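You operate a simulated robot arm through the tools that you are given. There is no shell and no other tool. Be economical: measure what you need, move in short steps, check, and stop when the job is done.

The job below is to be done with a simulated robot arm. You get a single attempt, and the scene is never put back.

JOB
Wipe the smudge off the amber-ringed microphone's grille and dock it.
Fine: switch it off before you wipe; use the white wipe pad and put it back; dock it in the free cradle of the charging tray; the other microphones stay as they are. Set down upright: white wipe pad. What is to be rubbed or washed off counts as gone when no trace of it is left.

The check looks at the end state, three seconds after you hand in, the way a careful person would. Anything else that was tipped, shoved, dropped, spilled or broken makes it a failure.

ROBOT AND FRAMES
A 7-joint arm with a two-finger parallel gripper, fixed in place. Base frame: the origin is at the foot of the arm, x ahead of it, y to its left, z up; the work surface is at about z = 0.772. Units: m, rad, N and s.
With the tool pointing down near the work surface it reaches from about 0.22 to 0.68 m from the base axis. Its first joint turns from -1.152 to 1.152 rad. Payload 2.4 kg.
Tool frame: the origin (TCP) lies between the finger pads and is the grasp point; the fingertips stand 0.03 m ahead of it; z points along the fingers, y is the line along which they close. Largest opening 0.094 m; finger width 0.028, thickness 0.01; the body of the gripper, 0.05 by 0.096 m, starts 0.055 m behind the TCP.
Orientation is that of the tool frame in the base frame, as a unit quaternion [x, y, z, w]. With the fingers straight down and closing along the base's y, the tool's x points along the base's -x, its y along +y and its z along -z.

CONTROLS
- The arm moves only by the tool nudge_tool. Its argument "targets" is a list of rows, each an object of numbers (a shift or turn left out is 0, a gripper value left out holds the last): "x", "y", "z": the shift along the tool's x, y, z in units of 150 mm (1.0 is 150 mm); "wx", "wy", "wz": the turn, a rotation vector about the tool's x, y, z in units of 45 degrees (1.0 is 45 degrees); "hand": the gripper command, from -1 (fully open) to 1 (shut), values between in proportion. In form: [{"x": .., "y": .., "z": .., "wx": .., "wy": .., "wz": .., "hand": ..}, ...]. A call has 1 to 8 rows; each row is the pose to reach, as a shift and turn from the pose commanded when the call began, along the tool's axes at that moment. A call with a number of a shift or a turn outside -1 to 1 is refused whole. Each row takes 0.2 s and may step no farther than 0.05 m and 0.15 rad from the row before; otherwise, or with a gripper value out of range, the whole call is refused. A pose out of reach is approached as far as the arm can. The call stops where the force on the tool passes 40 N (or 10 N more than at its start, if that is more) or the arm is blocked; 0.2 s more then pass. The fingers move at their own pace (about 0.153 m/s each) and stop on an object; they squeeze with about 39 N. The grip force told is the motor's: it shows also when the fingers shut on nothing. Time passes only in rows, and 0.2 s behind the last, so rows that repeat a pose let the fingers close. The reply holds the time, the measured pose of the TCP, the force on the tool along the base axes, the opening and the grip force, in the units named above and with some noise, with the torque about the TCP (base axes, N m) and any sound that the robot's microphone picked up.
- Cameras (640 x 400 px; columns grow to the right, rows downward): "scene" is fixed at [0.0406, 0.4752, 1.4423]; the picture's right is [-0.73, -0.68, 0.00], its down [-0.41, 0.44, -0.80] and it looks along [0.55, -0.59, -0.60] (base axes); focal length 370 px, centre (320, 200). "wrist" rides on the gripper at [0.076, 0.014, -0.102] in the tool frame; the picture's right is [-0.18, 0.98, 0.00], its down [-0.75, -0.14, -0.64] and it looks along [-0.63, -0.12, 0.77] (tool axes); focal length 243 px, centre (320, 200). There is no depth. A picture from a camera that has moved, and an enlarged one, comes with that camera's place and axes in the base frame and with its lens.
- camera(camera): a new picture of that camera. It takes no simulated time.
- close_up(camera, box): a new picture of the part [left, top, right, bottom] of that camera's present view, enlarged. It takes no simulated time.
- job_done(): hands the job in; it is judged then, once.

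Go step by step. Nothing tells you positions but the pictures and the camera data: compare them with the known pose of the tool, close in by small moves and look again before you grip or let go. The budget is 120 turns and 64 pictures, counting those below and the enlarged ones. Unless the task says otherwise, let go and move clear before handing in, and close with one line.

The tools are called after ">>>" as name(argument=value, ...) on one line, values as JSON. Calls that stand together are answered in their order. nudge_tool: Moves the arm, as the interface text tells. Its arguments: {"type":"object","properties":{"targets":{"type":"array","items":{"type":"object","properties":{"x":{"type":"number"},"y":{"type":"number"},"z":{"type":"number"},"wx":{"type":"number"},"wy":{"type":"number"},"wz":{"type":"number"},"hand":{"type":"number"}}}}},"required":["targets"]} The other tools are called the same way: camera (camera) takes a picture; close_up (camera, box) takes an enlarged picture of a part of a camera's view; job_done () hands the job in.

At the start:

```text
clock: 0.0
position: [0.3713, -0.0563, 1.1538]
tcp_rot: [0.0, 1.0, 0.0, 0.0]
force: [-0.3, -0.5, 0.5]
wrist_torque: [-0.03, 0.02, 0.0]
gripper_width: 0.0941
grip_force: 0.1
```

scene: 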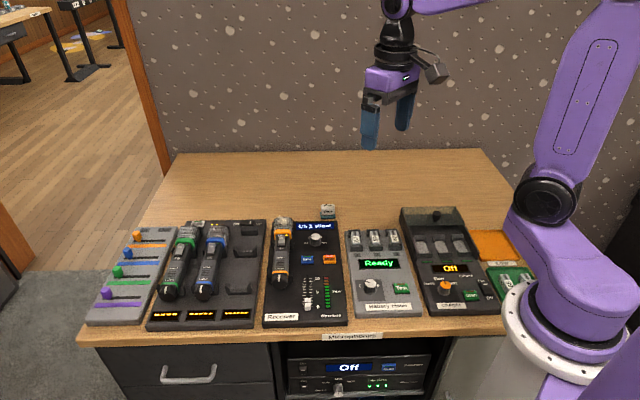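
wrist: 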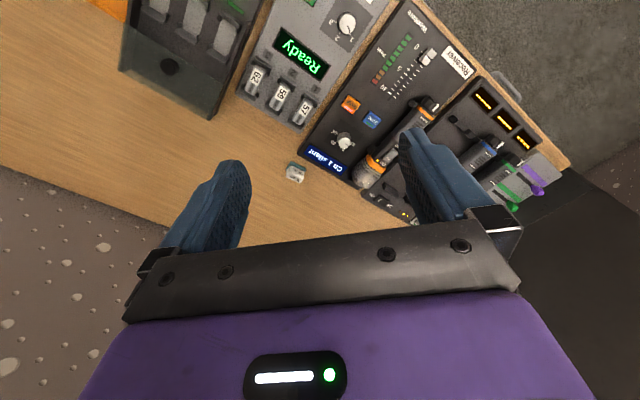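

I see a table with mic trays, a receiver with the amber-ringed mic on it, and other devices. I'll enlarge the scene to find the wipe pad, the switch and the free cradle.

>>> close_up(camera="scene", box=[80, 200, 280, 330])

>>> close_up(camera="scene", box=[250, 200, 400, 330])

>>> close_up(camera="scene", box=[380, 190, 560, 320])

>>> close_up(camera="wrist", box=[280, 40, 600, 240])

```text
3.08 times, centred on (180, 265) of scene
camera zoom: at [0.0406, 0.4752, 1.4423], right [-0.73, -0.68, 0.0], down [-0.41, 0.44, -0.8], along [0.55, -0.59, -0.6], focal length 1138 px, centre (751, 0)
```

zoom: 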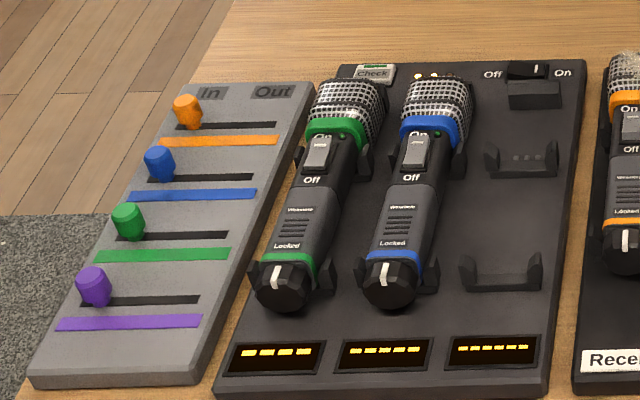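

```text
3.08 times, centred on (325, 265) of scene
camera zoom: at [0.0406, 0.4752, 1.4423], right [-0.73, -0.68, 0.0], down [-0.41, 0.44, -0.8], along [0.55, -0.59, -0.6], focal length 1138 px, centre (305, 0)
```

zoom: 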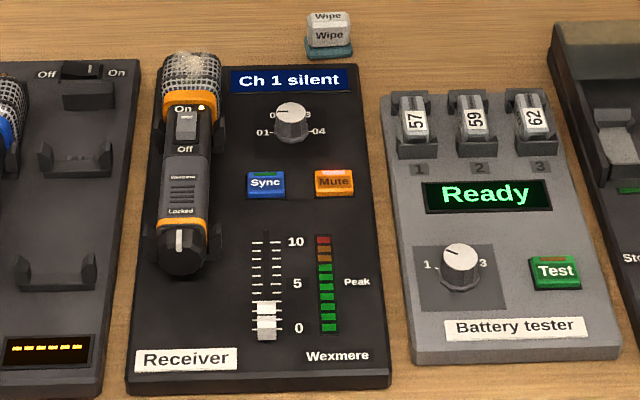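

```text
3.08 times, centred on (470, 255) of scene
camera zoom: at [0.0406, 0.4752, 1.4423], right [-0.73, -0.68, 0.0], down [-0.41, 0.44, -0.8], along [0.55, -0.59, -0.6], focal length 1138 px, centre (-142, 31)
```

zoom: 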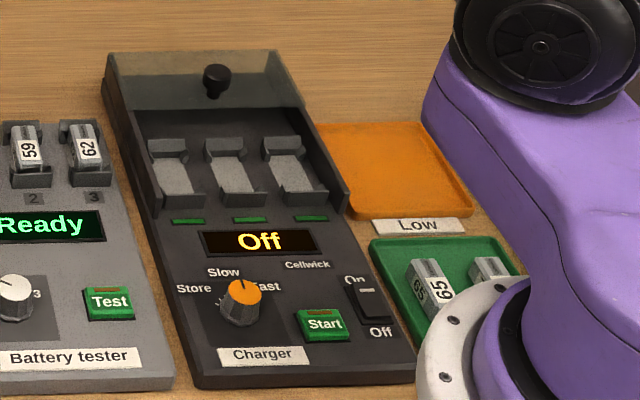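

```text
2.00 times, centred on (440, 140) of wrist
camera zoom: at [0.2954, -0.0424, 1.2565], right [0.18, 0.98, 0.0], down [0.75, -0.14, 0.64], along [0.63, -0.12, -0.77], focal length 485 px, centre (80, 320)
```

zoom: 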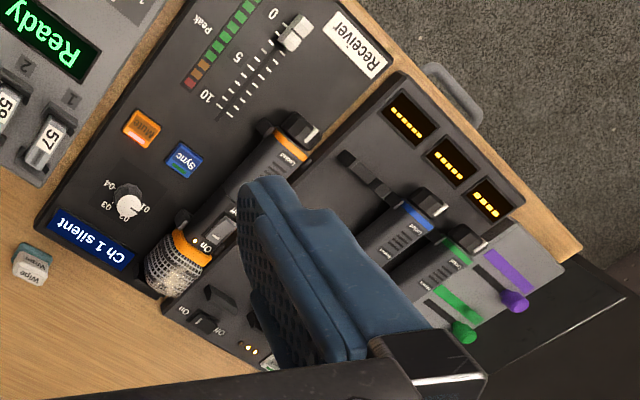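

The amber mic lies on the receiver tray, around (0.54, 0.08), with its LED at "On". The Wipe pad is near (0.59, -0.145) and the free cradle near (0.575, 0.16). I'll turn the tool to line up with the mic and get a closer look.

>>> nudge_tool(targets=[{"x": -0.14, "y": 0.11, "z": 0.13, "wz": 0.143}, {"x": -0.28, "y": 0.22, "z": 0.26, "wz": 0.286}, {"x": -0.42, "y": 0.33, "z": 0.39, "wz": 0.43}, {"x": -0.56, "y": 0.44, "z": 0.52, "wz": 0.572}, {"x": -0.7, "y": 0.55, "z": 0.65, "wz": 0.715}, {"x": -0.84, "y": 0.66, "z": 0.78, "wz": 0.858}, {"x": -0.93, "y": 0.75, "z": 0.9, "wz": 1.0}, {"x": -0.93, "y": 0.75, "z": 0.9, "wz": 1.0}])

>>> camera(camera="wrist")

```text
clock: 1.8
position: [0.5107, 0.0563, 1.0173]
tcp_rot: [0.383, 0.924, 0.0, 0.0]
force: [0.3, 0.4, 0.7]
wrist_torque: [-0.01, 0.04, 0.02]
gripper_width: 0.0938
grip_force: 0.1
```

```text
57 pictures are left
camera wrist: at [0.4678, 0.1201, 1.1211], right [0.83, 0.56, 0.0], down [0.43, -0.63, 0.64], along [0.36, -0.53, -0.77], focal length 243 px, centre (320, 200)
```

wrist: 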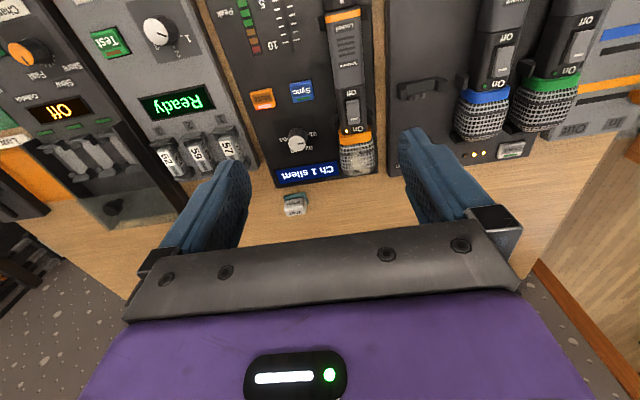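

The wrist view is now aligned with the mic axis. I'll zoom in on the mic.

>>> close_up(camera="wrist", box=[270, 0, 430, 200])

>>> close_up(camera="wrist", box=[390, 0, 600, 170])

>>> close_up(camera="scene", box=[255, 205, 335, 295])

```text
2.00 times, centred on (350, 100) of wrist
camera zoom: at [0.4678, 0.1201, 1.1211], right [0.83, 0.56, 0.0], down [0.43, -0.63, 0.64], along [0.36, -0.53, -0.77], focal length 485 px, centre (260, 400)
```

zoom: 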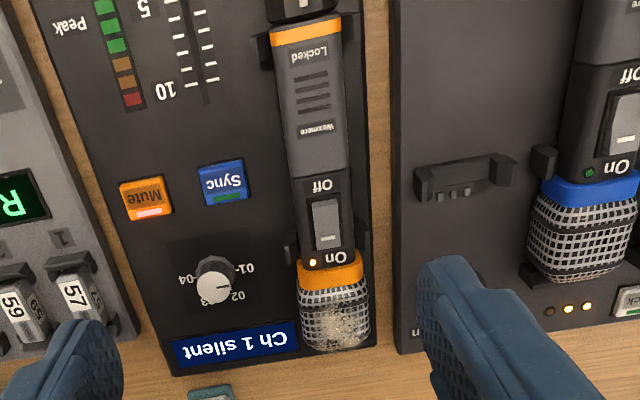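

```text
2.35 times, centred on (495, 85) of wrist
camera zoom: at [0.4678, 0.1201, 1.1211], right [0.83, 0.56, 0.0], down [0.43, -0.63, 0.64], along [0.36, -0.53, -0.77], focal length 571 px, centre (-92, 471)
```

zoom: 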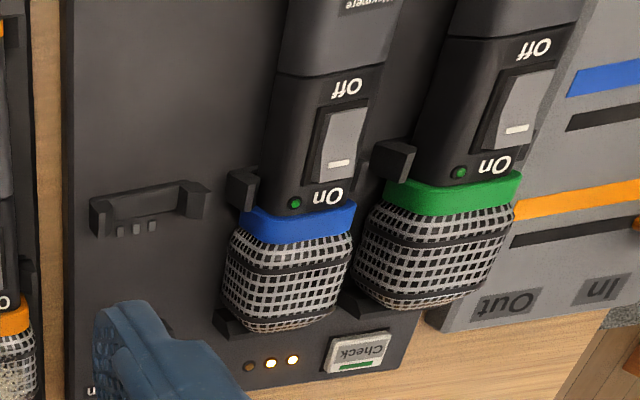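

```text
4.44 times, centred on (295, 250) of scene
camera zoom: at [0.0406, 0.4752, 1.4423], right [-0.73, -0.68, 0.0], down [-0.41, 0.44, -0.8], along [0.55, -0.59, -0.6], focal length 1644 px, centre (431, -22)
```

zoom: 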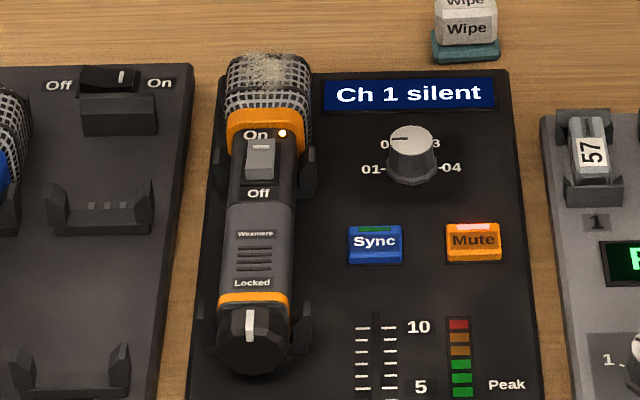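

The grille smudge faces up, and the rocker's Off end is at about (0.5545, 0.060, 0.825). I'll shut the fingers, tilt them 25° so that one corner leads, and hover above the Off end.

>>> nudge_tool(targets=[{"x": -0.04, "y": 0.05, "z": 0.15, "wy": 0.1, "hand": 1}, {"x": -0.08, "y": 0.1, "z": 0.3, "wy": 0.22, "hand": 1}, {"x": -0.12, "y": 0.15, "z": 0.45, "wy": 0.34, "hand": 1}, {"x": -0.16, "y": 0.2, "z": 0.6, "wy": 0.46, "hand": 1}, {"x": -0.189, "y": 0.224, "z": 0.75, "wy": 0.556, "hand": 1}, {"x": -0.189, "y": 0.224, "z": 0.782, "wy": 0.556, "hand": 1}])

>>> camera(camera="wrist")

>>> close_up(camera="scene", box=[240, 170, 360, 290])

```text
clock: 3.2
position: [0.556, 0.0599, 0.902]
tcp_rot: [0.374, 0.902, 0.084, -0.199]
force: [0.2, 0.4, 0.3]
wrist_torque: [-0.03, 0.01, 0.0]
gripper_width: 0.0001
grip_force: 32.8
```

```text
53 pictures are left
camera wrist: at [0.5469, 0.0875, 1.0274], right [0.81, 0.58, -0.08], down [0.57, -0.78, 0.26], along [0.09, -0.26, -0.96], focal length 243 px, centre (320, 200)
```

wrist: 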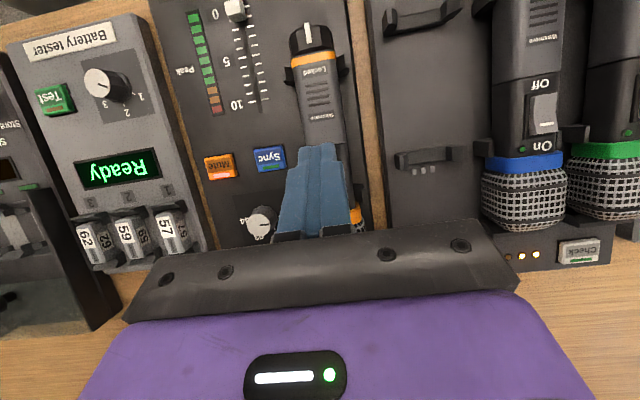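

```text
3.33 times, centred on (300, 230) of scene
camera zoom: at [0.0406, 0.4752, 1.4423], right [-0.73, -0.68, 0.0], down [-0.41, 0.44, -0.8], along [0.55, -0.59, -0.6], focal length 1233 px, centre (387, 100)
```

zoom: 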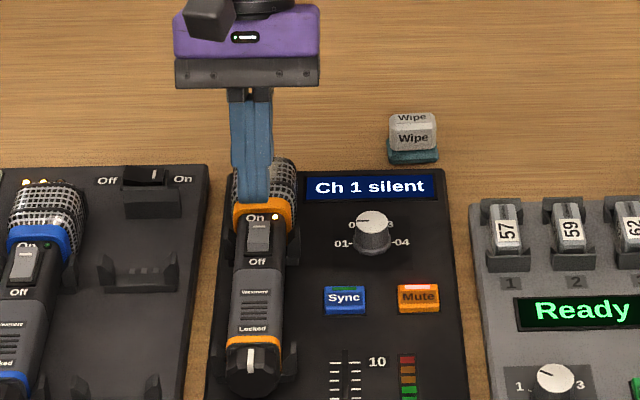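

The finger corner hovers as predicted but lands mid-rocker, so I'll shift 8 mm toward the tail. Then I'll press down in small steps.

>>> nudge_tool(targets=[{"x": -0.022, "z": 0.174}, {"x": -0.059, "z": 0.252}, {"x": -0.0756, "z": 0.288}, {"x": -0.0815, "z": 0.3}, {"x": -0.087, "z": 0.312}])

>>> close_up(camera="scene", box=[240, 190, 340, 290])

```text
clock: 4.4
position: [0.5488, 0.0657, 0.8519]
tcp_rot: [0.374, 0.902, 0.082, -0.2]
force: [0.0, 0.9, -0.6]
wrist_torque: [0.02, -0.01, -0.02]
gripper_width: 0.0
grip_force: 33.0
```

```text
4.00 times, centred on (290, 240) of scene
camera zoom: at [0.0406, 0.4752, 1.4423], right [-0.73, -0.68, 0.0], down [-0.41, 0.44, -0.8], along [0.55, -0.59, -0.6], focal length 1480 px, centre (440, 40)
```

zoom: 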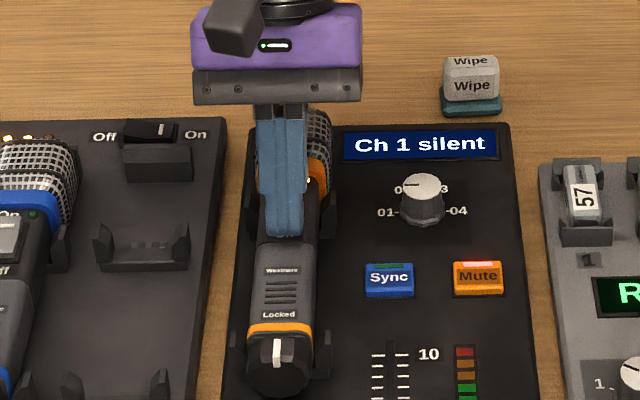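

There's no contact yet, and the tip sits over the Off end. I'll go on down in small steps.

>>> nudge_tool(targets=[{"x": -0.0056, "z": 0.0121}, {"x": -0.0113, "z": 0.0242}, {"x": -0.0169, "z": 0.0362}, {"x": -0.0226, "z": 0.0483}])

>>> close_up(camera="scene", box=[240, 190, 340, 290])

```text
clock: 5.4
position: [0.5491, 0.0654, 0.8486]
tcp_rot: [0.374, 0.902, 0.084, -0.2]
force: [-9.0, -1.0, 40.7]
wrist_torque: [-0.01, 0.35, -0.07]
gripper_width: 0.0
grip_force: 33.1
```

```text
4.00 times, centred on (290, 240) of scene
camera zoom: at [0.0396, 0.4751, 1.4424], right [-0.73, -0.68, 0.0], down [-0.41, 0.44, -0.8], along [0.55, -0.59, -0.6], focal length 1480 px, centre (440, 40)
```

zoom: 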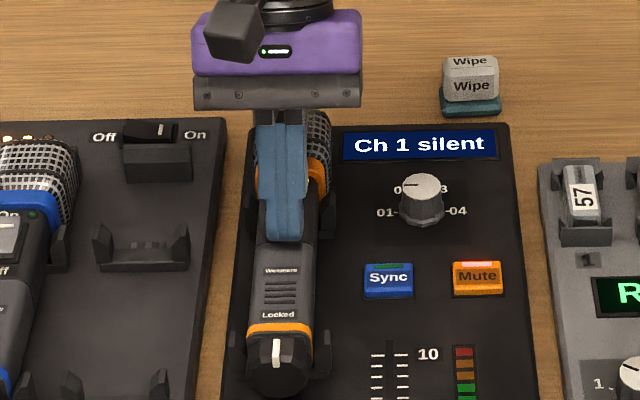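

I reached 40 N with no click reported. I'll back off and look at the rocker.

>>> nudge_tool(targets=[{"x": 0.056, "z": -0.121}, {"x": 0.141, "z": -0.302}, {"x": 0.226, "z": -0.483}])

>>> close_up(camera="scene", box=[255, 205, 335, 295])

```text
clock: 6.2
position: [0.5497, 0.0672, 0.9238]
tcp_rot: [0.374, 0.902, 0.083, -0.201]
force: [0.3, 0.5, -0.4]
wrist_torque: [0.0, -0.03, -0.03]
gripper_width: 0.0002
grip_force: 33.0
```

```text
4.44 times, centred on (295, 250) of scene
camera zoom: at [0.0406, 0.4752, 1.4423], right [-0.73, -0.68, 0.0], down [-0.41, 0.44, -0.8], along [0.55, -0.59, -0.6], focal length 1644 px, centre (431, -22)
```

zoom: 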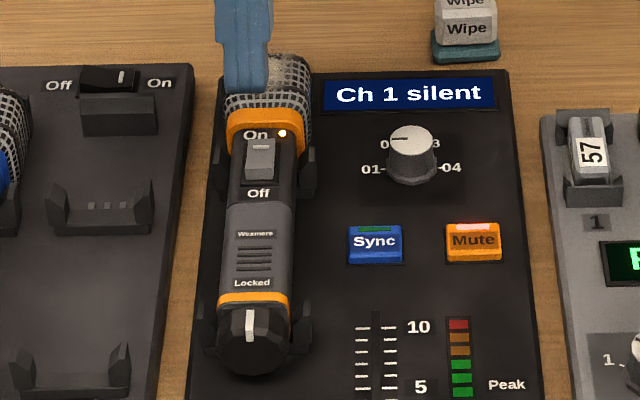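

It's still On, because I pressed just past the rocker's end. I'll retry 9 mm nearer the grille.

>>> nudge_tool(targets=[{"x": -0.167, "z": 0.216}, {"x": -0.223, "z": 0.337}, {"x": -0.24, "z": 0.373}, {"x": -0.246, "z": 0.385}, {"x": -0.2515, "z": 0.3975}, {"x": -0.257, "z": 0.4095}, {"x": -0.263, "z": 0.4215}, {"x": -0.2685, "z": 0.4335}])

```text
clock: 7.8
position: [0.5559, 0.0589, 0.8541]
tcp_rot: [0.373, 0.901, 0.084, -0.203]
force: [-4.1, -1.9, 8.8]
wrist_torque: [-0.05, 0.1, 0.0]
gripper_width: 0.0001
grip_force: 33.0
stopped in row 8: the force on the tool passed its limit at 44 N (the readings are from after the stop); the commanded pose is now the measured one
```

>>> nudge_tool(targets=[{"x": 0.056, "z": -0.121}, {"x": 0.141, "z": -0.302}, {"x": 0.226, "z": -0.483}])

>>> close_up(camera="scene", box=[255, 205, 335, 295])

```text
clock: 8.6
position: [0.5576, 0.059, 0.9354]
tcp_rot: [0.374, 0.901, 0.084, -0.202]
force: [0.7, 0.2, -0.1]
wrist_torque: [-0.02, 0.02, 0.01]
gripper_width: 0.0
grip_force: 33.1
```

```text
4.44 times, centred on (295, 250) of scene
camera zoom: at [0.0406, 0.4752, 1.4423], right [-0.73, -0.68, 0.0], down [-0.41, 0.44, -0.8], along [0.55, -0.59, -0.6], focal length 1644 px, centre (431, -22)
```

zoom: 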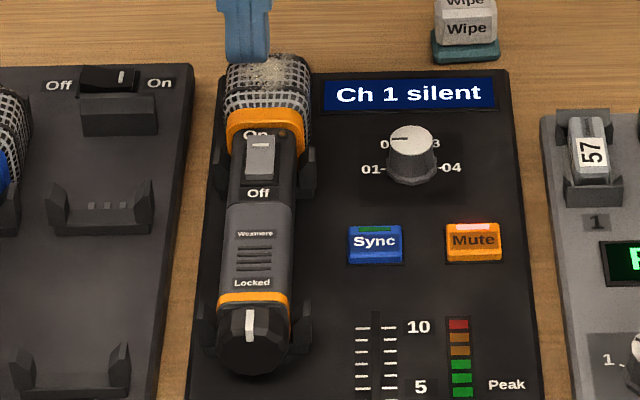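

The LED is dark, so the mic is off. Next I'll straighten the tool, open the hand and move over to look at the wipe pad.

>>> nudge_tool(targets=[{"x": -0.15, "y": -0.15, "z": -0.122, "wy": -0.11}, {"x": -0.3, "y": -0.3, "z": -0.244, "wy": -0.22}, {"x": -0.453, "y": -0.453, "z": -0.366, "wy": -0.33, "hand": -1}, {"x": -0.604, "y": -0.604, "z": -0.488, "wy": -0.44, "hand": -1}, {"x": -0.755, "y": -0.754, "z": -0.61, "wy": -0.556, "hand": -1}, {"x": -0.755, "y": -0.754, "z": -0.61, "wy": -0.556, "hand": -1}])

>>> camera(camera="wrist")

>>> close_up(camera="scene", box=[280, 160, 380, 240])

```text
clock: 10.0
position: [0.577, -0.1233, 0.9695]
tcp_rot: [0.383, 0.924, 0.0, 0.0]
force: [0.3, 0.0, 0.3]
wrist_torque: [0.0, -0.03, 0.01]
gripper_width: 0.094
grip_force: 0.1
```

```text
47 pictures are left
camera wrist: at [0.5334, -0.0586, 1.0729], right [0.82, 0.57, 0.0], down [0.43, -0.63, 0.64], along [0.36, -0.53, -0.77], focal length 243 px, centre (320, 200)
```

wrist: 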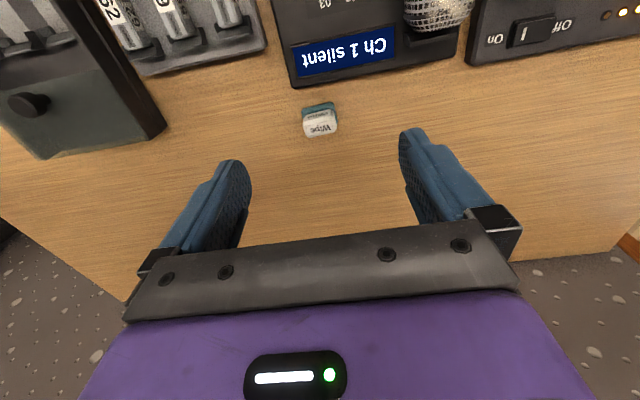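

```text
5.00 times, centred on (330, 200) of scene
camera zoom: at [0.0406, 0.4752, 1.4423], right [-0.73, -0.68, 0.0], down [-0.41, 0.44, -0.8], along [0.55, -0.59, -0.6], focal length 1850 px, centre (270, 200)
```

zoom: 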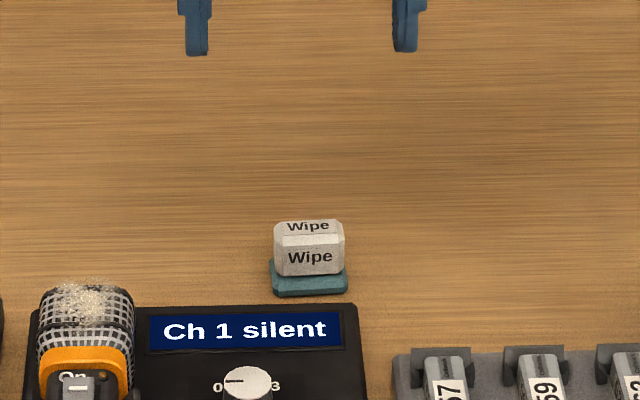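

The pad is a white block on a teal sole, about 4 cm wide. I'll zoom in to pin it down better.

>>> close_up(camera="wrist", box=[270, 70, 370, 170])

>>> close_up(camera="scene", box=[308, 190, 348, 230])

```text
4.00 times, centred on (320, 120) of wrist
camera zoom: at [0.5334, -0.0586, 1.0729], right [0.82, 0.57, 0.0], down [0.43, -0.63, 0.64], along [0.36, -0.53, -0.77], focal length 970 px, centre (320, 520)
```

zoom: 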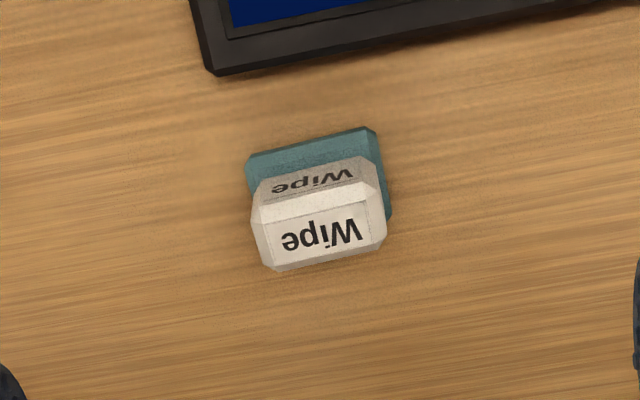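

```text
10.00 times, centred on (328, 210) of scene
camera zoom: at [0.0406, 0.4752, 1.4423], right [-0.73, -0.68, 0.0], down [-0.41, 0.44, -0.8], along [0.55, -0.59, -0.6], focal length 3699 px, centre (240, 100)
```

zoom: 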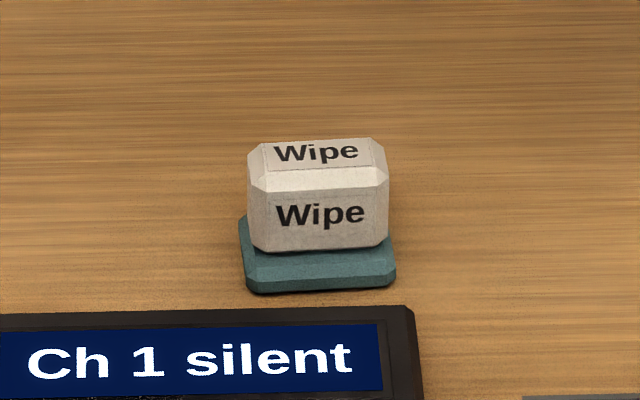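

The pad lies square to the tool with its centre about 39 mm ahead of it and its top near z = 0.803. I'll move over it and part of the way down, then check.

>>> nudge_tool(targets=[{"x": -0.13, "y": -0.025, "z": 0.2}, {"x": -0.26, "y": -0.052, "z": 0.4}, {"x": -0.26, "y": -0.052, "z": 0.6}, {"x": -0.26, "y": -0.052, "z": 0.8}, {"x": -0.26, "y": -0.052, "z": 0.88}])

>>> camera(camera="wrist")

>>> close_up(camera="scene", box=[288, 170, 368, 230])

```text
clock: 11.2
position: [0.5995, -0.1544, 0.836]
tcp_rot: [0.383, 0.924, 0.001, 0.0]
force: [0.4, 0.0, 0.1]
wrist_torque: [0.01, 0.02, 0.03]
gripper_width: 0.0939
grip_force: 0.0
```

```text
43 pictures are left
camera wrist: at [0.5551, -0.0897, 0.9402], right [0.83, 0.56, 0.0], down [0.43, -0.63, 0.64], along [0.36, -0.53, -0.77], focal length 243 px, centre (320, 200)
```

wrist: 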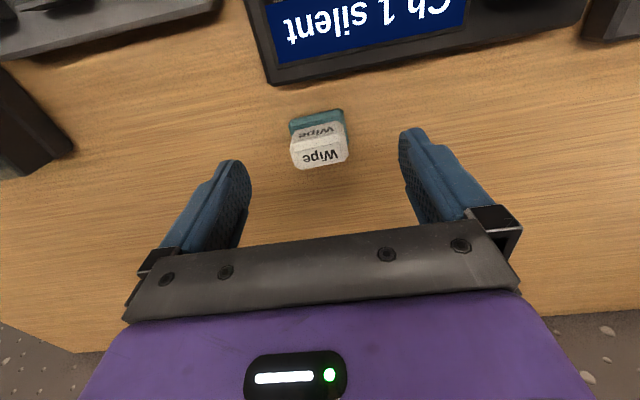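

```text
6.67 times, centred on (328, 200) of scene
camera zoom: at [0.0406, 0.4752, 1.4423], right [-0.73, -0.68, 0.0], down [-0.41, 0.44, -0.8], along [0.55, -0.59, -0.6], focal length 2466 px, centre (267, 200)
```

zoom: 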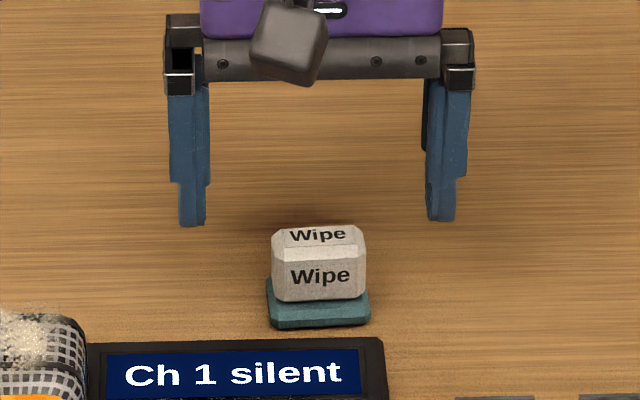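

The two views suggest that the pad sits a little lower and about 8 mm farther ahead than I had it. I'll step down 20 mm and forward 7 mm, then check again.

>>> nudge_tool(targets=[{"x": -0.045, "z": 0.07}, {"x": -0.045, "z": 0.14}])

>>> close_up(camera="wrist", box=[220, 80, 440, 220])

>>> close_up(camera="scene", box=[288, 170, 368, 230])

```text
clock: 11.8
position: [0.6034, -0.1593, 0.8144]
tcp_rot: [0.383, 0.924, 0.0, -0.001]
force: [-0.1, 0.5, 0.7]
wrist_torque: [0.01, 0.0, -0.02]
gripper_width: 0.094
grip_force: 0.0
```

```text
2.86 times, centred on (330, 150) of wrist
camera zoom: at [0.5599, -0.0952, 0.9187], right [0.83, 0.56, 0.0], down [0.43, -0.63, 0.64], along [0.36, -0.53, -0.77], focal length 693 px, centre (291, 343)
```

zoom: 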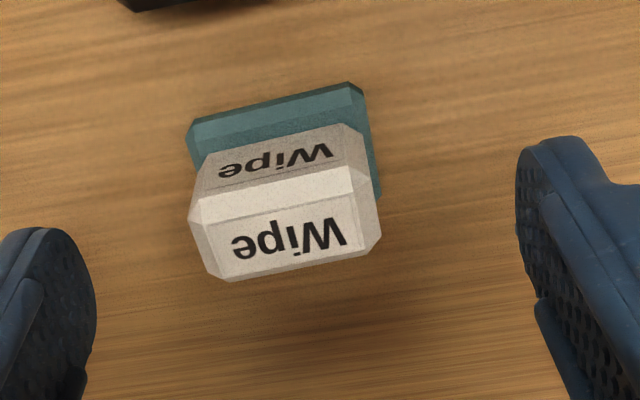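

```text
6.67 times, centred on (328, 200) of scene
camera zoom: at [0.0406, 0.4752, 1.4423], right [-0.73, -0.68, 0.0], down [-0.41, 0.44, -0.8], along [0.55, -0.59, -0.6], focal length 2466 px, centre (267, 200)
```

zoom: 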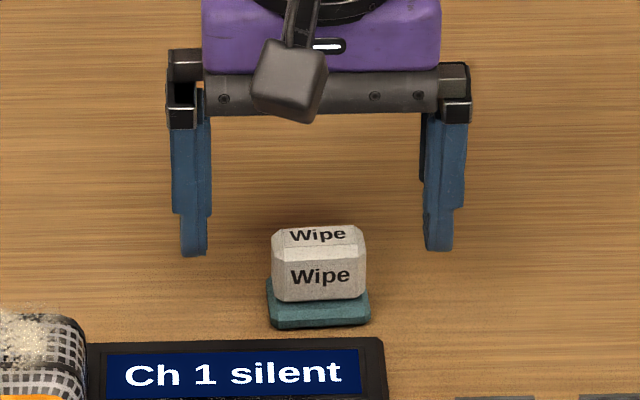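

Using the rounded tips as a reference, the pad's top is near 0.797 and its centre is 3 mm back toward the robot. I'll shift 3 mm, go down 9 mm and close.

>>> nudge_tool(targets=[{"x": 0.02, "z": 0.03}, {"x": 0.02, "z": 0.063}, {"x": 0.02, "z": 0.063, "hand": 1}, {"x": 0.02, "z": 0.063, "hand": 1}, {"x": 0.02, "z": 0.063, "hand": 1}])

>>> close_up(camera="scene", box=[288, 170, 368, 230])

>>> close_up(camera="wrist", box=[220, 80, 440, 220])

```text
clock: 13.0
position: [0.6002, -0.1566, 0.8072]
tcp_rot: [0.383, 0.924, 0.0, 0.0]
force: [0.2, -0.2, 2.1]
wrist_torque: [-0.06, 0.05, 0.04]
gripper_width: 0.0386
grip_force: 38.4
```

```text
6.67 times, centred on (328, 200) of scene
camera zoom: at [0.0406, 0.4752, 1.4423], right [-0.73, -0.68, 0.0], down [-0.41, 0.44, -0.8], along [0.55, -0.59, -0.6], focal length 2466 px, centre (267, 200)
```

zoom: 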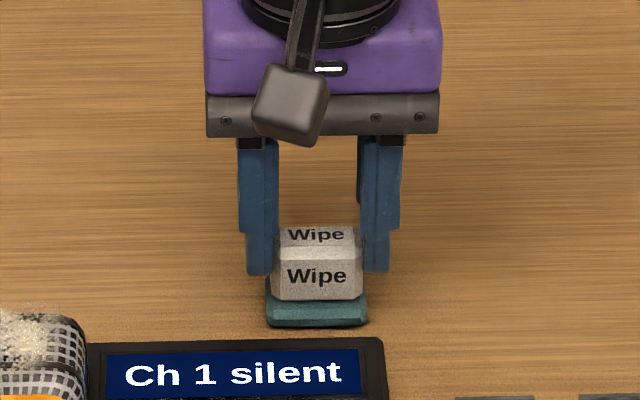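

```text
2.86 times, centred on (330, 150) of wrist
camera zoom: at [0.5572, -0.0933, 0.9101], right [0.83, 0.56, 0.0], down [0.43, -0.63, 0.64], along [0.36, -0.53, -0.77], focal length 693 px, centre (291, 343)
```

zoom: 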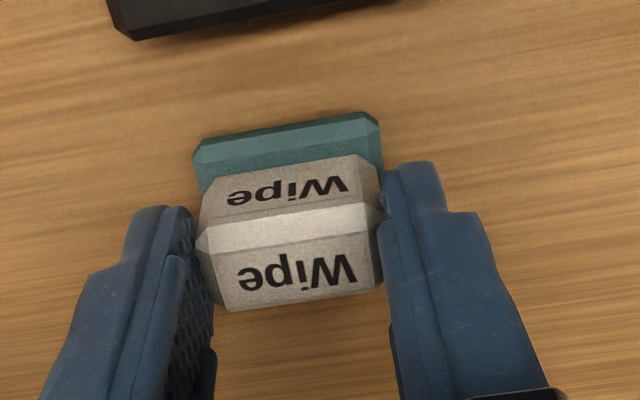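

The pad is gripped at 38.6 mm wide. I'll lift it 45 mm and check that the teal sole comes along.

>>> nudge_tool(targets=[{"z": -0.1}, {"z": -0.2}, {"z": -0.3}])

>>> close_up(camera="scene", box=[250, 150, 370, 240])

```text
clock: 13.8
position: [0.6022, -0.1574, 0.8501]
tcp_rot: [0.383, 0.924, 0.001, -0.002]
force: [0.5, 0.5, -0.9]
wrist_torque: [-0.01, 0.01, 0.01]
gripper_width: 0.0389
grip_force: 39.0
```

```text
4.44 times, centred on (310, 195) of scene
camera zoom: at [0.0406, 0.4752, 1.4423], right [-0.73, -0.68, 0.0], down [-0.41, 0.44, -0.8], along [0.55, -0.59, -0.6], focal length 1644 px, centre (364, 222)
```

zoom: 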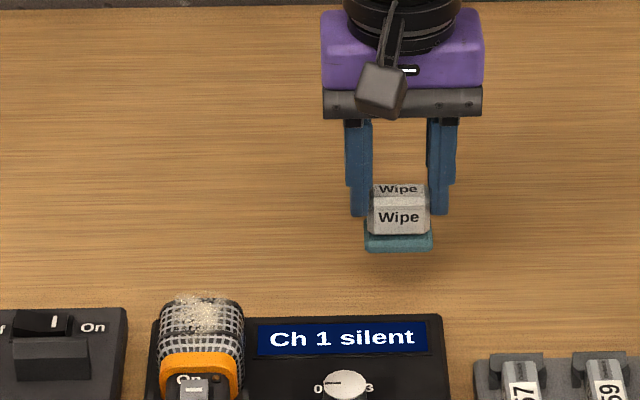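

The sole comes along with the pad. Next I'll carry it up and over the grille, around (0.609, 0.002), and hover.

>>> nudge_tool(targets=[{"z": -0.3}, {"x": 0.18, "y": 0.2, "z": -0.45}, {"x": 0.39, "y": 0.42, "z": -0.45}, {"x": 0.6, "y": 0.64, "z": -0.45}, {"x": 0.717, "y": 0.783, "z": -0.4}, {"x": 0.717, "y": 0.783, "z": -0.333}])

>>> camera(camera="wrist")

>>> close_up(camera="scene", box=[240, 170, 340, 250])

```text
clock: 15.2
position: [0.6105, 0.0017, 0.9032]
tcp_rot: [0.383, 0.924, 0.0, -0.001]
force: [0.5, -0.1, -0.6]
wrist_torque: [-0.01, 0.0, 0.02]
gripper_width: 0.0385
grip_force: 39.0
```

```text
36 pictures are left
camera wrist: at [0.5664, 0.0656, 1.0074], right [0.83, 0.56, 0.0], down [0.43, -0.63, 0.64], along [0.36, -0.53, -0.77], focal length 243 px, centre (320, 200)
```

wrist: 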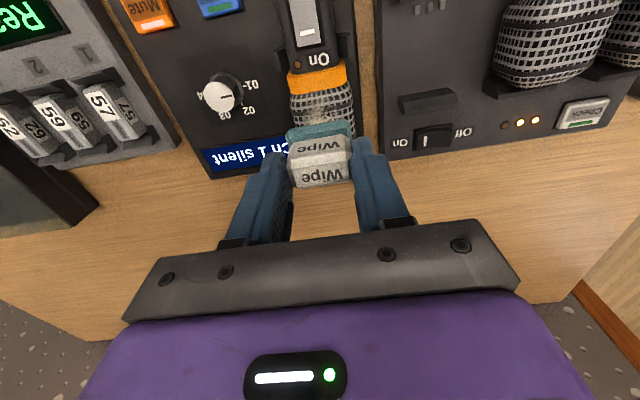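

```text
5.00 times, centred on (290, 210) of scene
camera zoom: at [0.0406, 0.4752, 1.4423], right [-0.73, -0.68, 0.0], down [-0.41, 0.44, -0.8], along [0.55, -0.59, -0.6], focal length 1850 px, centre (470, 150)
```

zoom: 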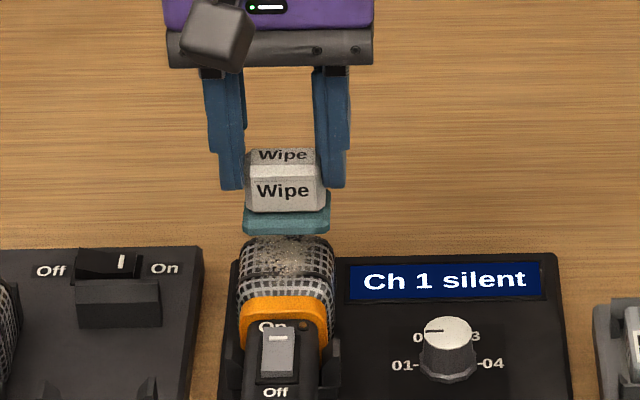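

The pad is lined up over the smudge. I'll lower it in small steps to find contact.

>>> nudge_tool(targets=[{"z": 0.08}, {"z": 0.113}, {"z": 0.133}, {"z": 0.147}, {"z": 0.16}])

>>> close_up(camera="scene", box=[240, 180, 340, 260])

```text
clock: 16.4
position: [0.6077, 0.0017, 0.879]
tcp_rot: [0.383, 0.924, 0.001, 0.0]
force: [-0.6, 1.2, 3.4]
wrist_torque: [0.02, 0.06, -0.01]
gripper_width: 0.0387
grip_force: 39.5
```

```text
5.00 times, centred on (290, 220) of scene
camera zoom: at [0.0405, 0.4752, 1.4423], right [-0.73, -0.68, 0.0], down [-0.41, 0.44, -0.8], along [0.55, -0.59, -0.6], focal length 1850 px, centre (470, 100)
```

zoom: 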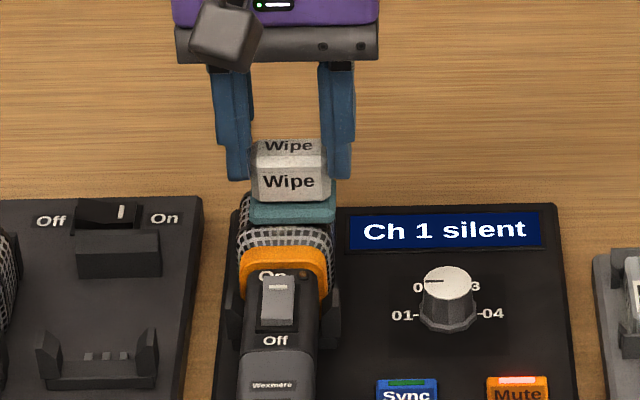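

Light contact at about 3 N. I'll press a little more and rub along and across.

>>> nudge_tool(targets=[{"z": 0.01}, {"x": -0.07, "z": 0.01}, {"x": 0.05, "z": 0.01}, {"x": -0.07, "z": 0.01}, {"x": 0.05, "z": 0.01}, {"x": -0.02, "y": 0.06, "z": 0.01}, {"x": -0.02, "y": -0.06, "z": 0.01}, {"z": 0.01}])

```text
clock: 18.2
position: [0.6084, -0.0006, 0.8787]
tcp_rot: [0.383, 0.924, 0.0, -0.001]
force: [-1.9, -7.9, 23.4]
wrist_torque: [-0.23, 0.2, 0.08]
gripper_width: 0.0387
grip_force: 39.0
```

The rub is going well at moderate force. I'll do another pass, then lift to look.

>>> nudge_tool(targets=[{"x": -0.1, "y": 0.05}, {"x": 0.05, "y": 0.05}, {"x": -0.1, "y": 0.0}, {"x": 0.05, "y": -0.05}, {"x": -0.1, "y": -0.05}, {"x": 0.0, "y": 0.0}, {"x": 0.0, "y": 0.0, "z": -0.1}, {"x": -0.2, "y": 0.0, "z": -0.35}])

>>> close_up(camera="scene", box=[250, 190, 330, 260])

>>> camera(camera="wrist")

```text
clock: 20.0
position: [0.628, -0.0186, 0.9288]
tcp_rot: [0.382, 0.924, 0.0, -0.003]
force: [0.3, -0.2, -0.6]
wrist_torque: [-0.02, -0.02, -0.01]
gripper_width: 0.0389
grip_force: 39.4
```

```text
5.71 times, centred on (290, 225) of scene
camera zoom: at [0.0405, 0.4753, 1.4423], right [-0.73, -0.68, 0.0], down [-0.41, 0.44, -0.8], along [0.55, -0.59, -0.6], focal length 2114 px, centre (491, 57)
```

zoom: 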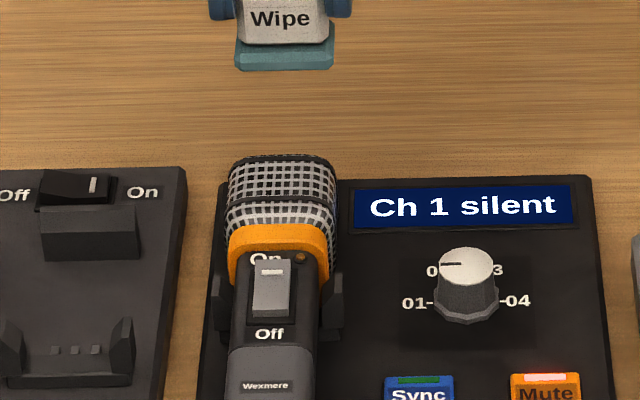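

```text
32 pictures are left
camera wrist: at [0.5848, 0.0454, 1.0328], right [0.82, 0.57, 0.0], down [0.44, -0.63, 0.64], along [0.36, -0.53, -0.77], focal length 243 px, centre (320, 200)
```

wrist: 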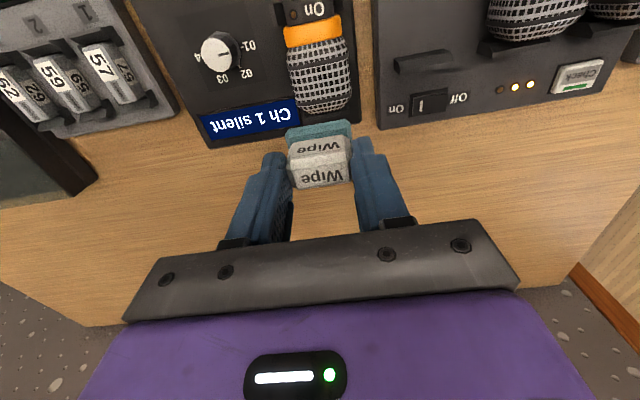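

The grille looks clean. I'll check the tip side up close before I return the pad.

>>> close_up(camera="wrist", box=[270, 20, 370, 130])

>>> close_up(camera="scene", box=[270, 210, 305, 240])

```text
3.64 times, centred on (320, 75) of wrist
camera zoom: at [0.5848, 0.0454, 1.0328], right [0.82, 0.57, 0.0], down [0.44, -0.63, 0.64], along [0.36, -0.53, -0.77], focal length 882 px, centre (320, 654)
```

zoom: 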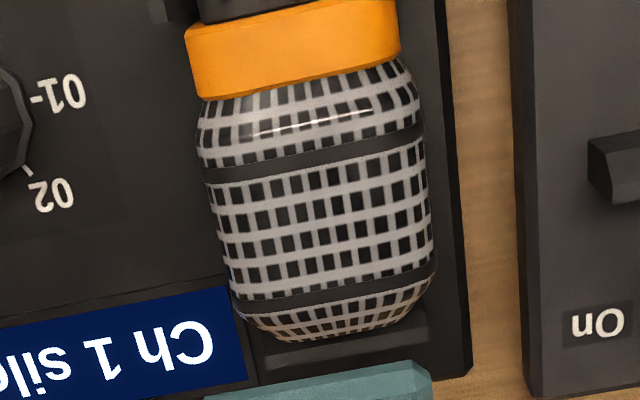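

```text
13.33 times, centred on (288, 225) of scene
camera zoom: at [0.0405, 0.4753, 1.4423], right [-0.73, -0.68, 0.0], down [-0.41, 0.44, -0.8], along [0.55, -0.59, -0.6], focal length 4932 px, centre (753, -133)
```

zoom: 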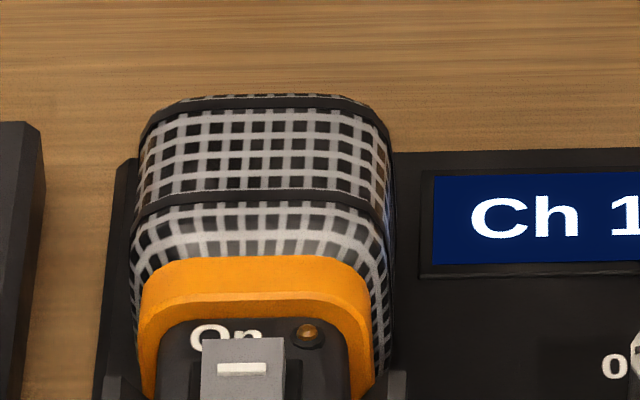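

The grille is clean, so I'll carry the pad back over its spot and stop about 4 cm up.

>>> nudge_tool(targets=[{"x": -0.13, "y": -0.195}, {"x": -0.26, "y": -0.39}, {"x": -0.39, "y": -0.585}, {"x": -0.519, "y": -0.781}, {"x": -0.519, "y": -0.781, "z": 0.25}, {"x": -0.519, "y": -0.781, "z": 0.52}, {"x": -0.519, "y": -0.781, "z": 0.68}, {"x": -0.519, "y": -0.781, "z": 0.74}])

>>> close_up(camera="scene", box=[288, 170, 368, 230])

```text
clock: 21.8
position: [0.6021, -0.16, 0.8166]
tcp_rot: [0.383, 0.924, 0.0, -0.001]
force: [-0.8, 0.3, -1.2]
wrist_torque: [0.01, -0.04, -0.01]
gripper_width: 0.0389
grip_force: 39.1
```

```text
6.67 times, centred on (328, 200) of scene
camera zoom: at [0.0406, 0.4752, 1.4423], right [-0.73, -0.68, 0.0], down [-0.41, 0.44, -0.8], along [0.55, -0.59, -0.6], focal length 2466 px, centre (267, 200)
```

zoom: 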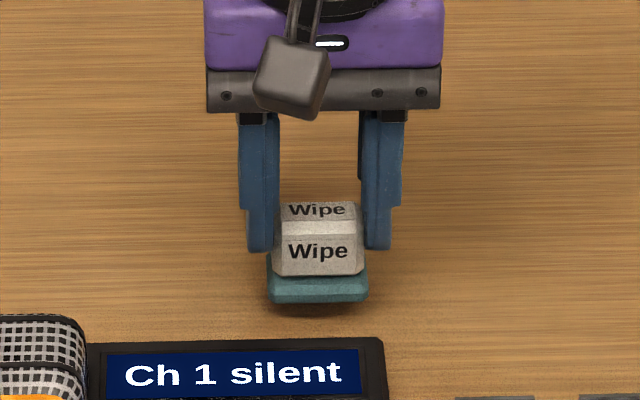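

I'm right above the spot with about 10–13 mm to go. I'll lower it in fine steps until contact.

>>> nudge_tool(targets=[{"x": 0.018, "z": 0.035}, {"x": 0.018, "z": 0.05}, {"x": 0.018, "z": 0.06}, {"x": 0.018, "z": 0.068}])

>>> close_up(camera="scene", box=[288, 170, 368, 230])

```text
clock: 22.8
position: [0.5998, -0.1549, 0.8078]
tcp_rot: [0.383, 0.924, 0.0, -0.001]
force: [-0.5, -0.6, 0.4]
wrist_torque: [0.02, 0.0, 0.0]
gripper_width: 0.0387
grip_force: 39.5
```

```text
6.67 times, centred on (328, 200) of scene
camera zoom: at [0.0406, 0.4752, 1.4423], right [-0.73, -0.68, 0.0], down [-0.41, 0.44, -0.8], along [0.55, -0.59, -0.6], focal length 2466 px, centre (267, 200)
```

zoom: 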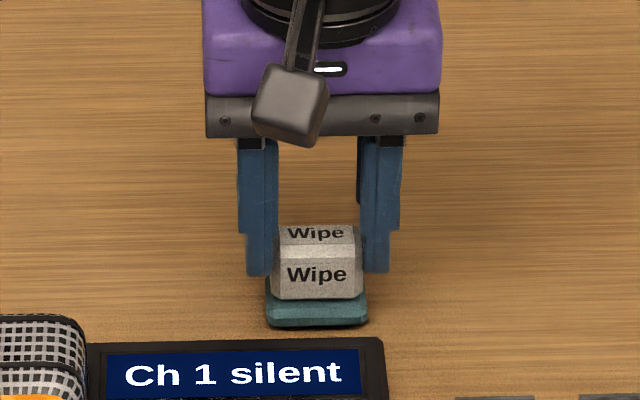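

Almost on the table: the picture matches the original grasp to within a pixel or two. I'll make the last few tenths of a millimetre until there's light force.

>>> nudge_tool(targets=[{"z": 0.006}, {"z": 0.011}])

```text
clock: 23.4
position: [0.6006, -0.1547, 0.8051]
tcp_rot: [0.383, 0.924, 0.001, -0.002]
force: [0.7, 0.4, -0.3]
wrist_torque: [-0.02, -0.04, -0.02]
gripper_width: 0.0389
grip_force: 38.9
```

>>> nudge_tool(targets=[{"z": 0.007}, {"z": 0.014}, {"z": 0.02}])

```text
clock: 24.2
position: [0.5983, -0.1547, 0.8041]
tcp_rot: [0.383, 0.924, 0.0, 0.001]
force: [-9.1, 2.5, 31.5]
wrist_torque: [-0.14, 0.19, -0.07]
gripper_width: 0.0389
grip_force: 39.1
```

It's firmly on the table now. I'll ease off a bit, open, and rise clear.

>>> nudge_tool(targets=[{"z": -0.011}, {"z": -0.011, "hand": -0.2}, {"z": -0.011, "hand": -1}, {"z": -0.011, "hand": -1}, {"z": -0.2, "hand": -1}, {"z": -0.5, "hand": -1}, {"z": -0.8, "hand": -1}])

>>> camera(camera="scene")

```text
clock: 25.8
position: [0.6, -0.1546, 0.9227]
tcp_rot: [0.382, 0.924, 0.001, -0.002]
force: [-0.2, -0.1, -0.1]
wrist_torque: [-0.03, 0.0, 0.0]
gripper_width: 0.094
grip_force: 0.1
```

```text
27 pictures are left
```

scene: 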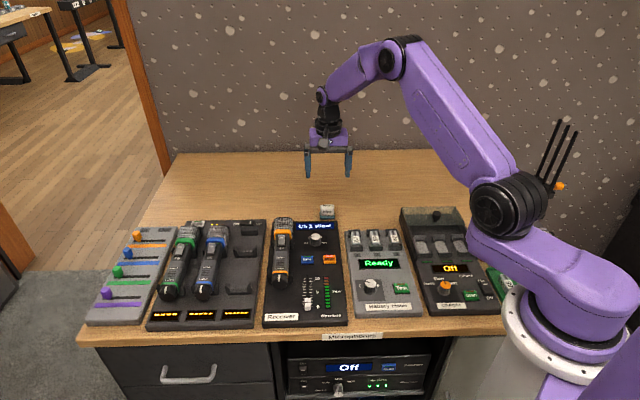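

The pad is back and upright. Next I'll head to the mic body, aiming above its mid-section at about (0.537, 0.076).

>>> nudge_tool(targets=[{"x": 0.24, "y": 0.14, "z": -0.05}, {"x": 0.48, "y": 0.28, "z": -0.05}, {"x": 0.72, "y": 0.42, "z": -0.05}, {"x": 0.96, "y": 0.56, "z": -0.05}, {"x": 0.96, "y": 0.79, "z": -0.05}])

>>> nudge_tool(targets=[{"x": 0.2}, {"x": 0.424, "z": 0.05}, {"x": 0.424, "z": 0.2}])

>>> camera(camera="wrist")

>>> close_up(camera="scene", box=[220, 190, 340, 300])

```text
clock: 27.0
position: [0.5839, 0.0288, 0.9306]
tcp_rot: [0.383, 0.924, 0.0, -0.002]
force: [0.2, 0.0, 0.2]
wrist_torque: [0.0, -0.02, 0.0]
gripper_width: 0.094
grip_force: 0.1
```

```text
clock: 27.8
position: [0.5384, 0.0745, 0.902]
tcp_rot: [0.383, 0.924, 0.001, -0.002]
force: [0.5, 1.1, 0.0]
wrist_torque: [0.0, 0.01, 0.01]
gripper_width: 0.094
grip_force: 0.0
```

```text
26 pictures are left
camera wrist: at [0.4939, 0.138, 1.0056], right [0.83, 0.56, 0.0], down [0.43, -0.63, 0.64], along [0.36, -0.53, -0.77], focal length 243 px, centre (320, 200)
```

wrist: 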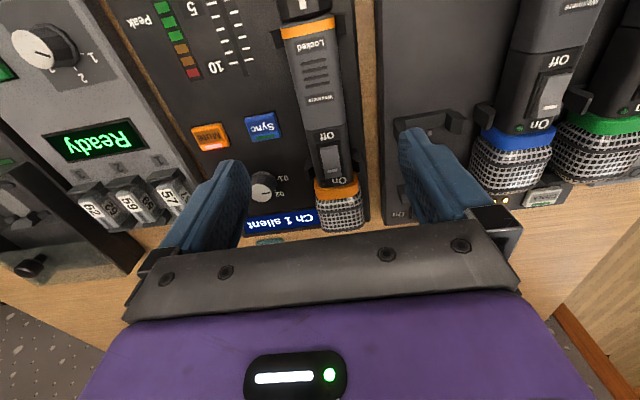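

```text
3.64 times, centred on (280, 245) of scene
camera zoom: at [0.0406, 0.4752, 1.4423], right [-0.73, -0.68, 0.0], down [-0.41, 0.44, -0.8], along [0.55, -0.59, -0.6], focal length 1345 px, centre (466, 36)
```

zoom: 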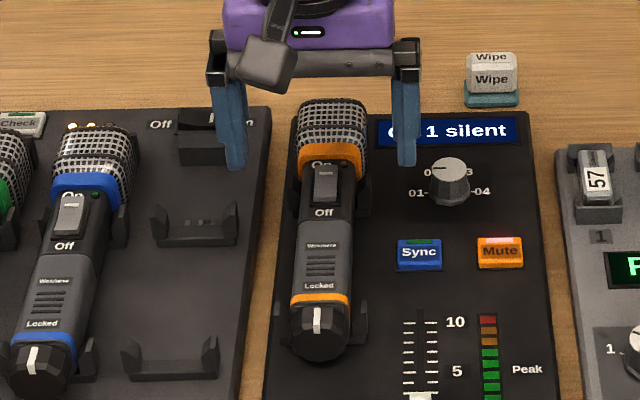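

The mic axis is parallel to the tool's x, offset about 3.6 mm in y. I'll centre on it and go down most of the way.

>>> nudge_tool(targets=[{"x": -0.03, "y": 0.024, "z": 0.15}, {"x": -0.03, "y": 0.024, "z": 0.33}, {"x": -0.03, "y": 0.024, "z": 0.45}, {"x": -0.03, "y": 0.024, "z": 0.52}])

>>> camera(camera="wrist")

>>> close_up(camera="scene", box=[240, 210, 330, 290])

```text
clock: 28.8
position: [0.5419, 0.0746, 0.8237]
tcp_rot: [0.383, 0.924, 0.001, -0.002]
force: [0.4, 0.4, -0.2]
wrist_torque: [-0.01, -0.05, 0.01]
gripper_width: 0.094
grip_force: 0.0
```

```text
24 pictures are left
camera wrist: at [0.4982, 0.1379, 0.9271], right [0.83, 0.56, 0.0], down [0.43, -0.63, 0.64], along [0.36, -0.53, -0.77], focal length 243 px, centre (320, 200)
```

wrist: 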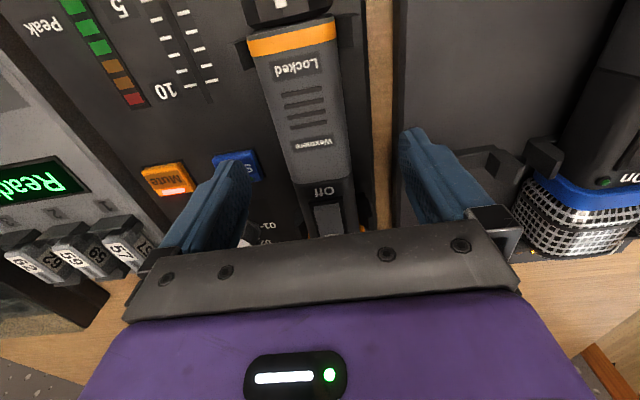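

```text
5.00 times, centred on (285, 250) of scene
camera zoom: at [0.0406, 0.4752, 1.4423], right [-0.73, -0.68, 0.0], down [-0.41, 0.44, -0.8], along [0.55, -0.59, -0.6], focal length 1850 px, centre (495, -50)
```

zoom: 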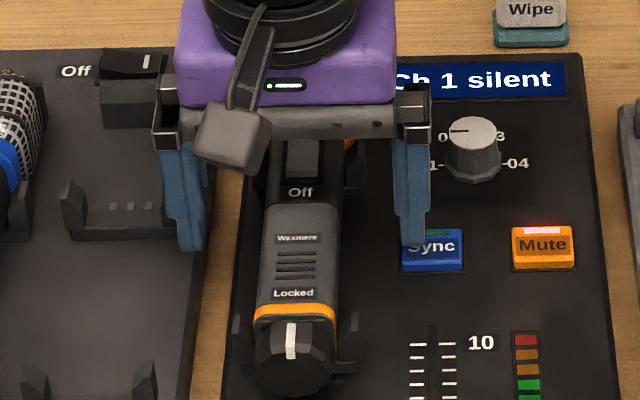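

It's well centred, but the right finger is over the Sync button. I'll narrow the opening to about 60 mm before the last descent.

>>> nudge_tool(targets=[{"hand": -0.27}, {"hand": -0.27}, {"z": 0.04, "hand": -0.27}, {"z": 0.065, "hand": -0.27}, {"z": 0.08, "hand": -0.27}])

>>> close_up(camera="scene", box=[240, 210, 330, 290])

```text
clock: 30.0
position: [0.5433, 0.0746, 0.8113]
tcp_rot: [0.382, 0.924, 0.001, -0.001]
force: [-0.5, 0.2, -0.5]
wrist_torque: [-0.01, 0.01, -0.02]
gripper_width: 0.0597
grip_force: 0.0
```

```text
5.00 times, centred on (285, 250) of scene
camera zoom: at [0.0406, 0.4752, 1.4423], right [-0.73, -0.68, 0.0], down [-0.41, 0.44, -0.8], along [0.55, -0.59, -0.6], focal length 1850 px, centre (495, -50)
```

zoom: 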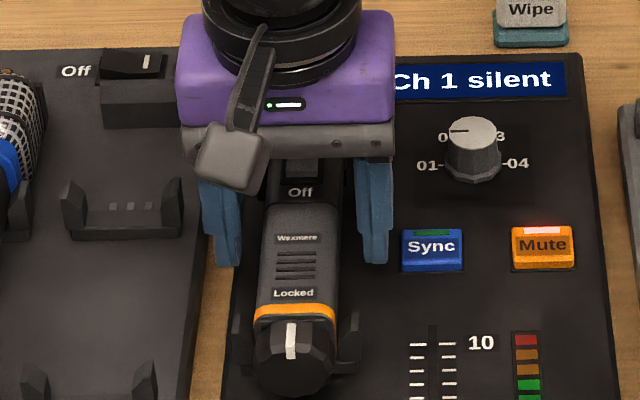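

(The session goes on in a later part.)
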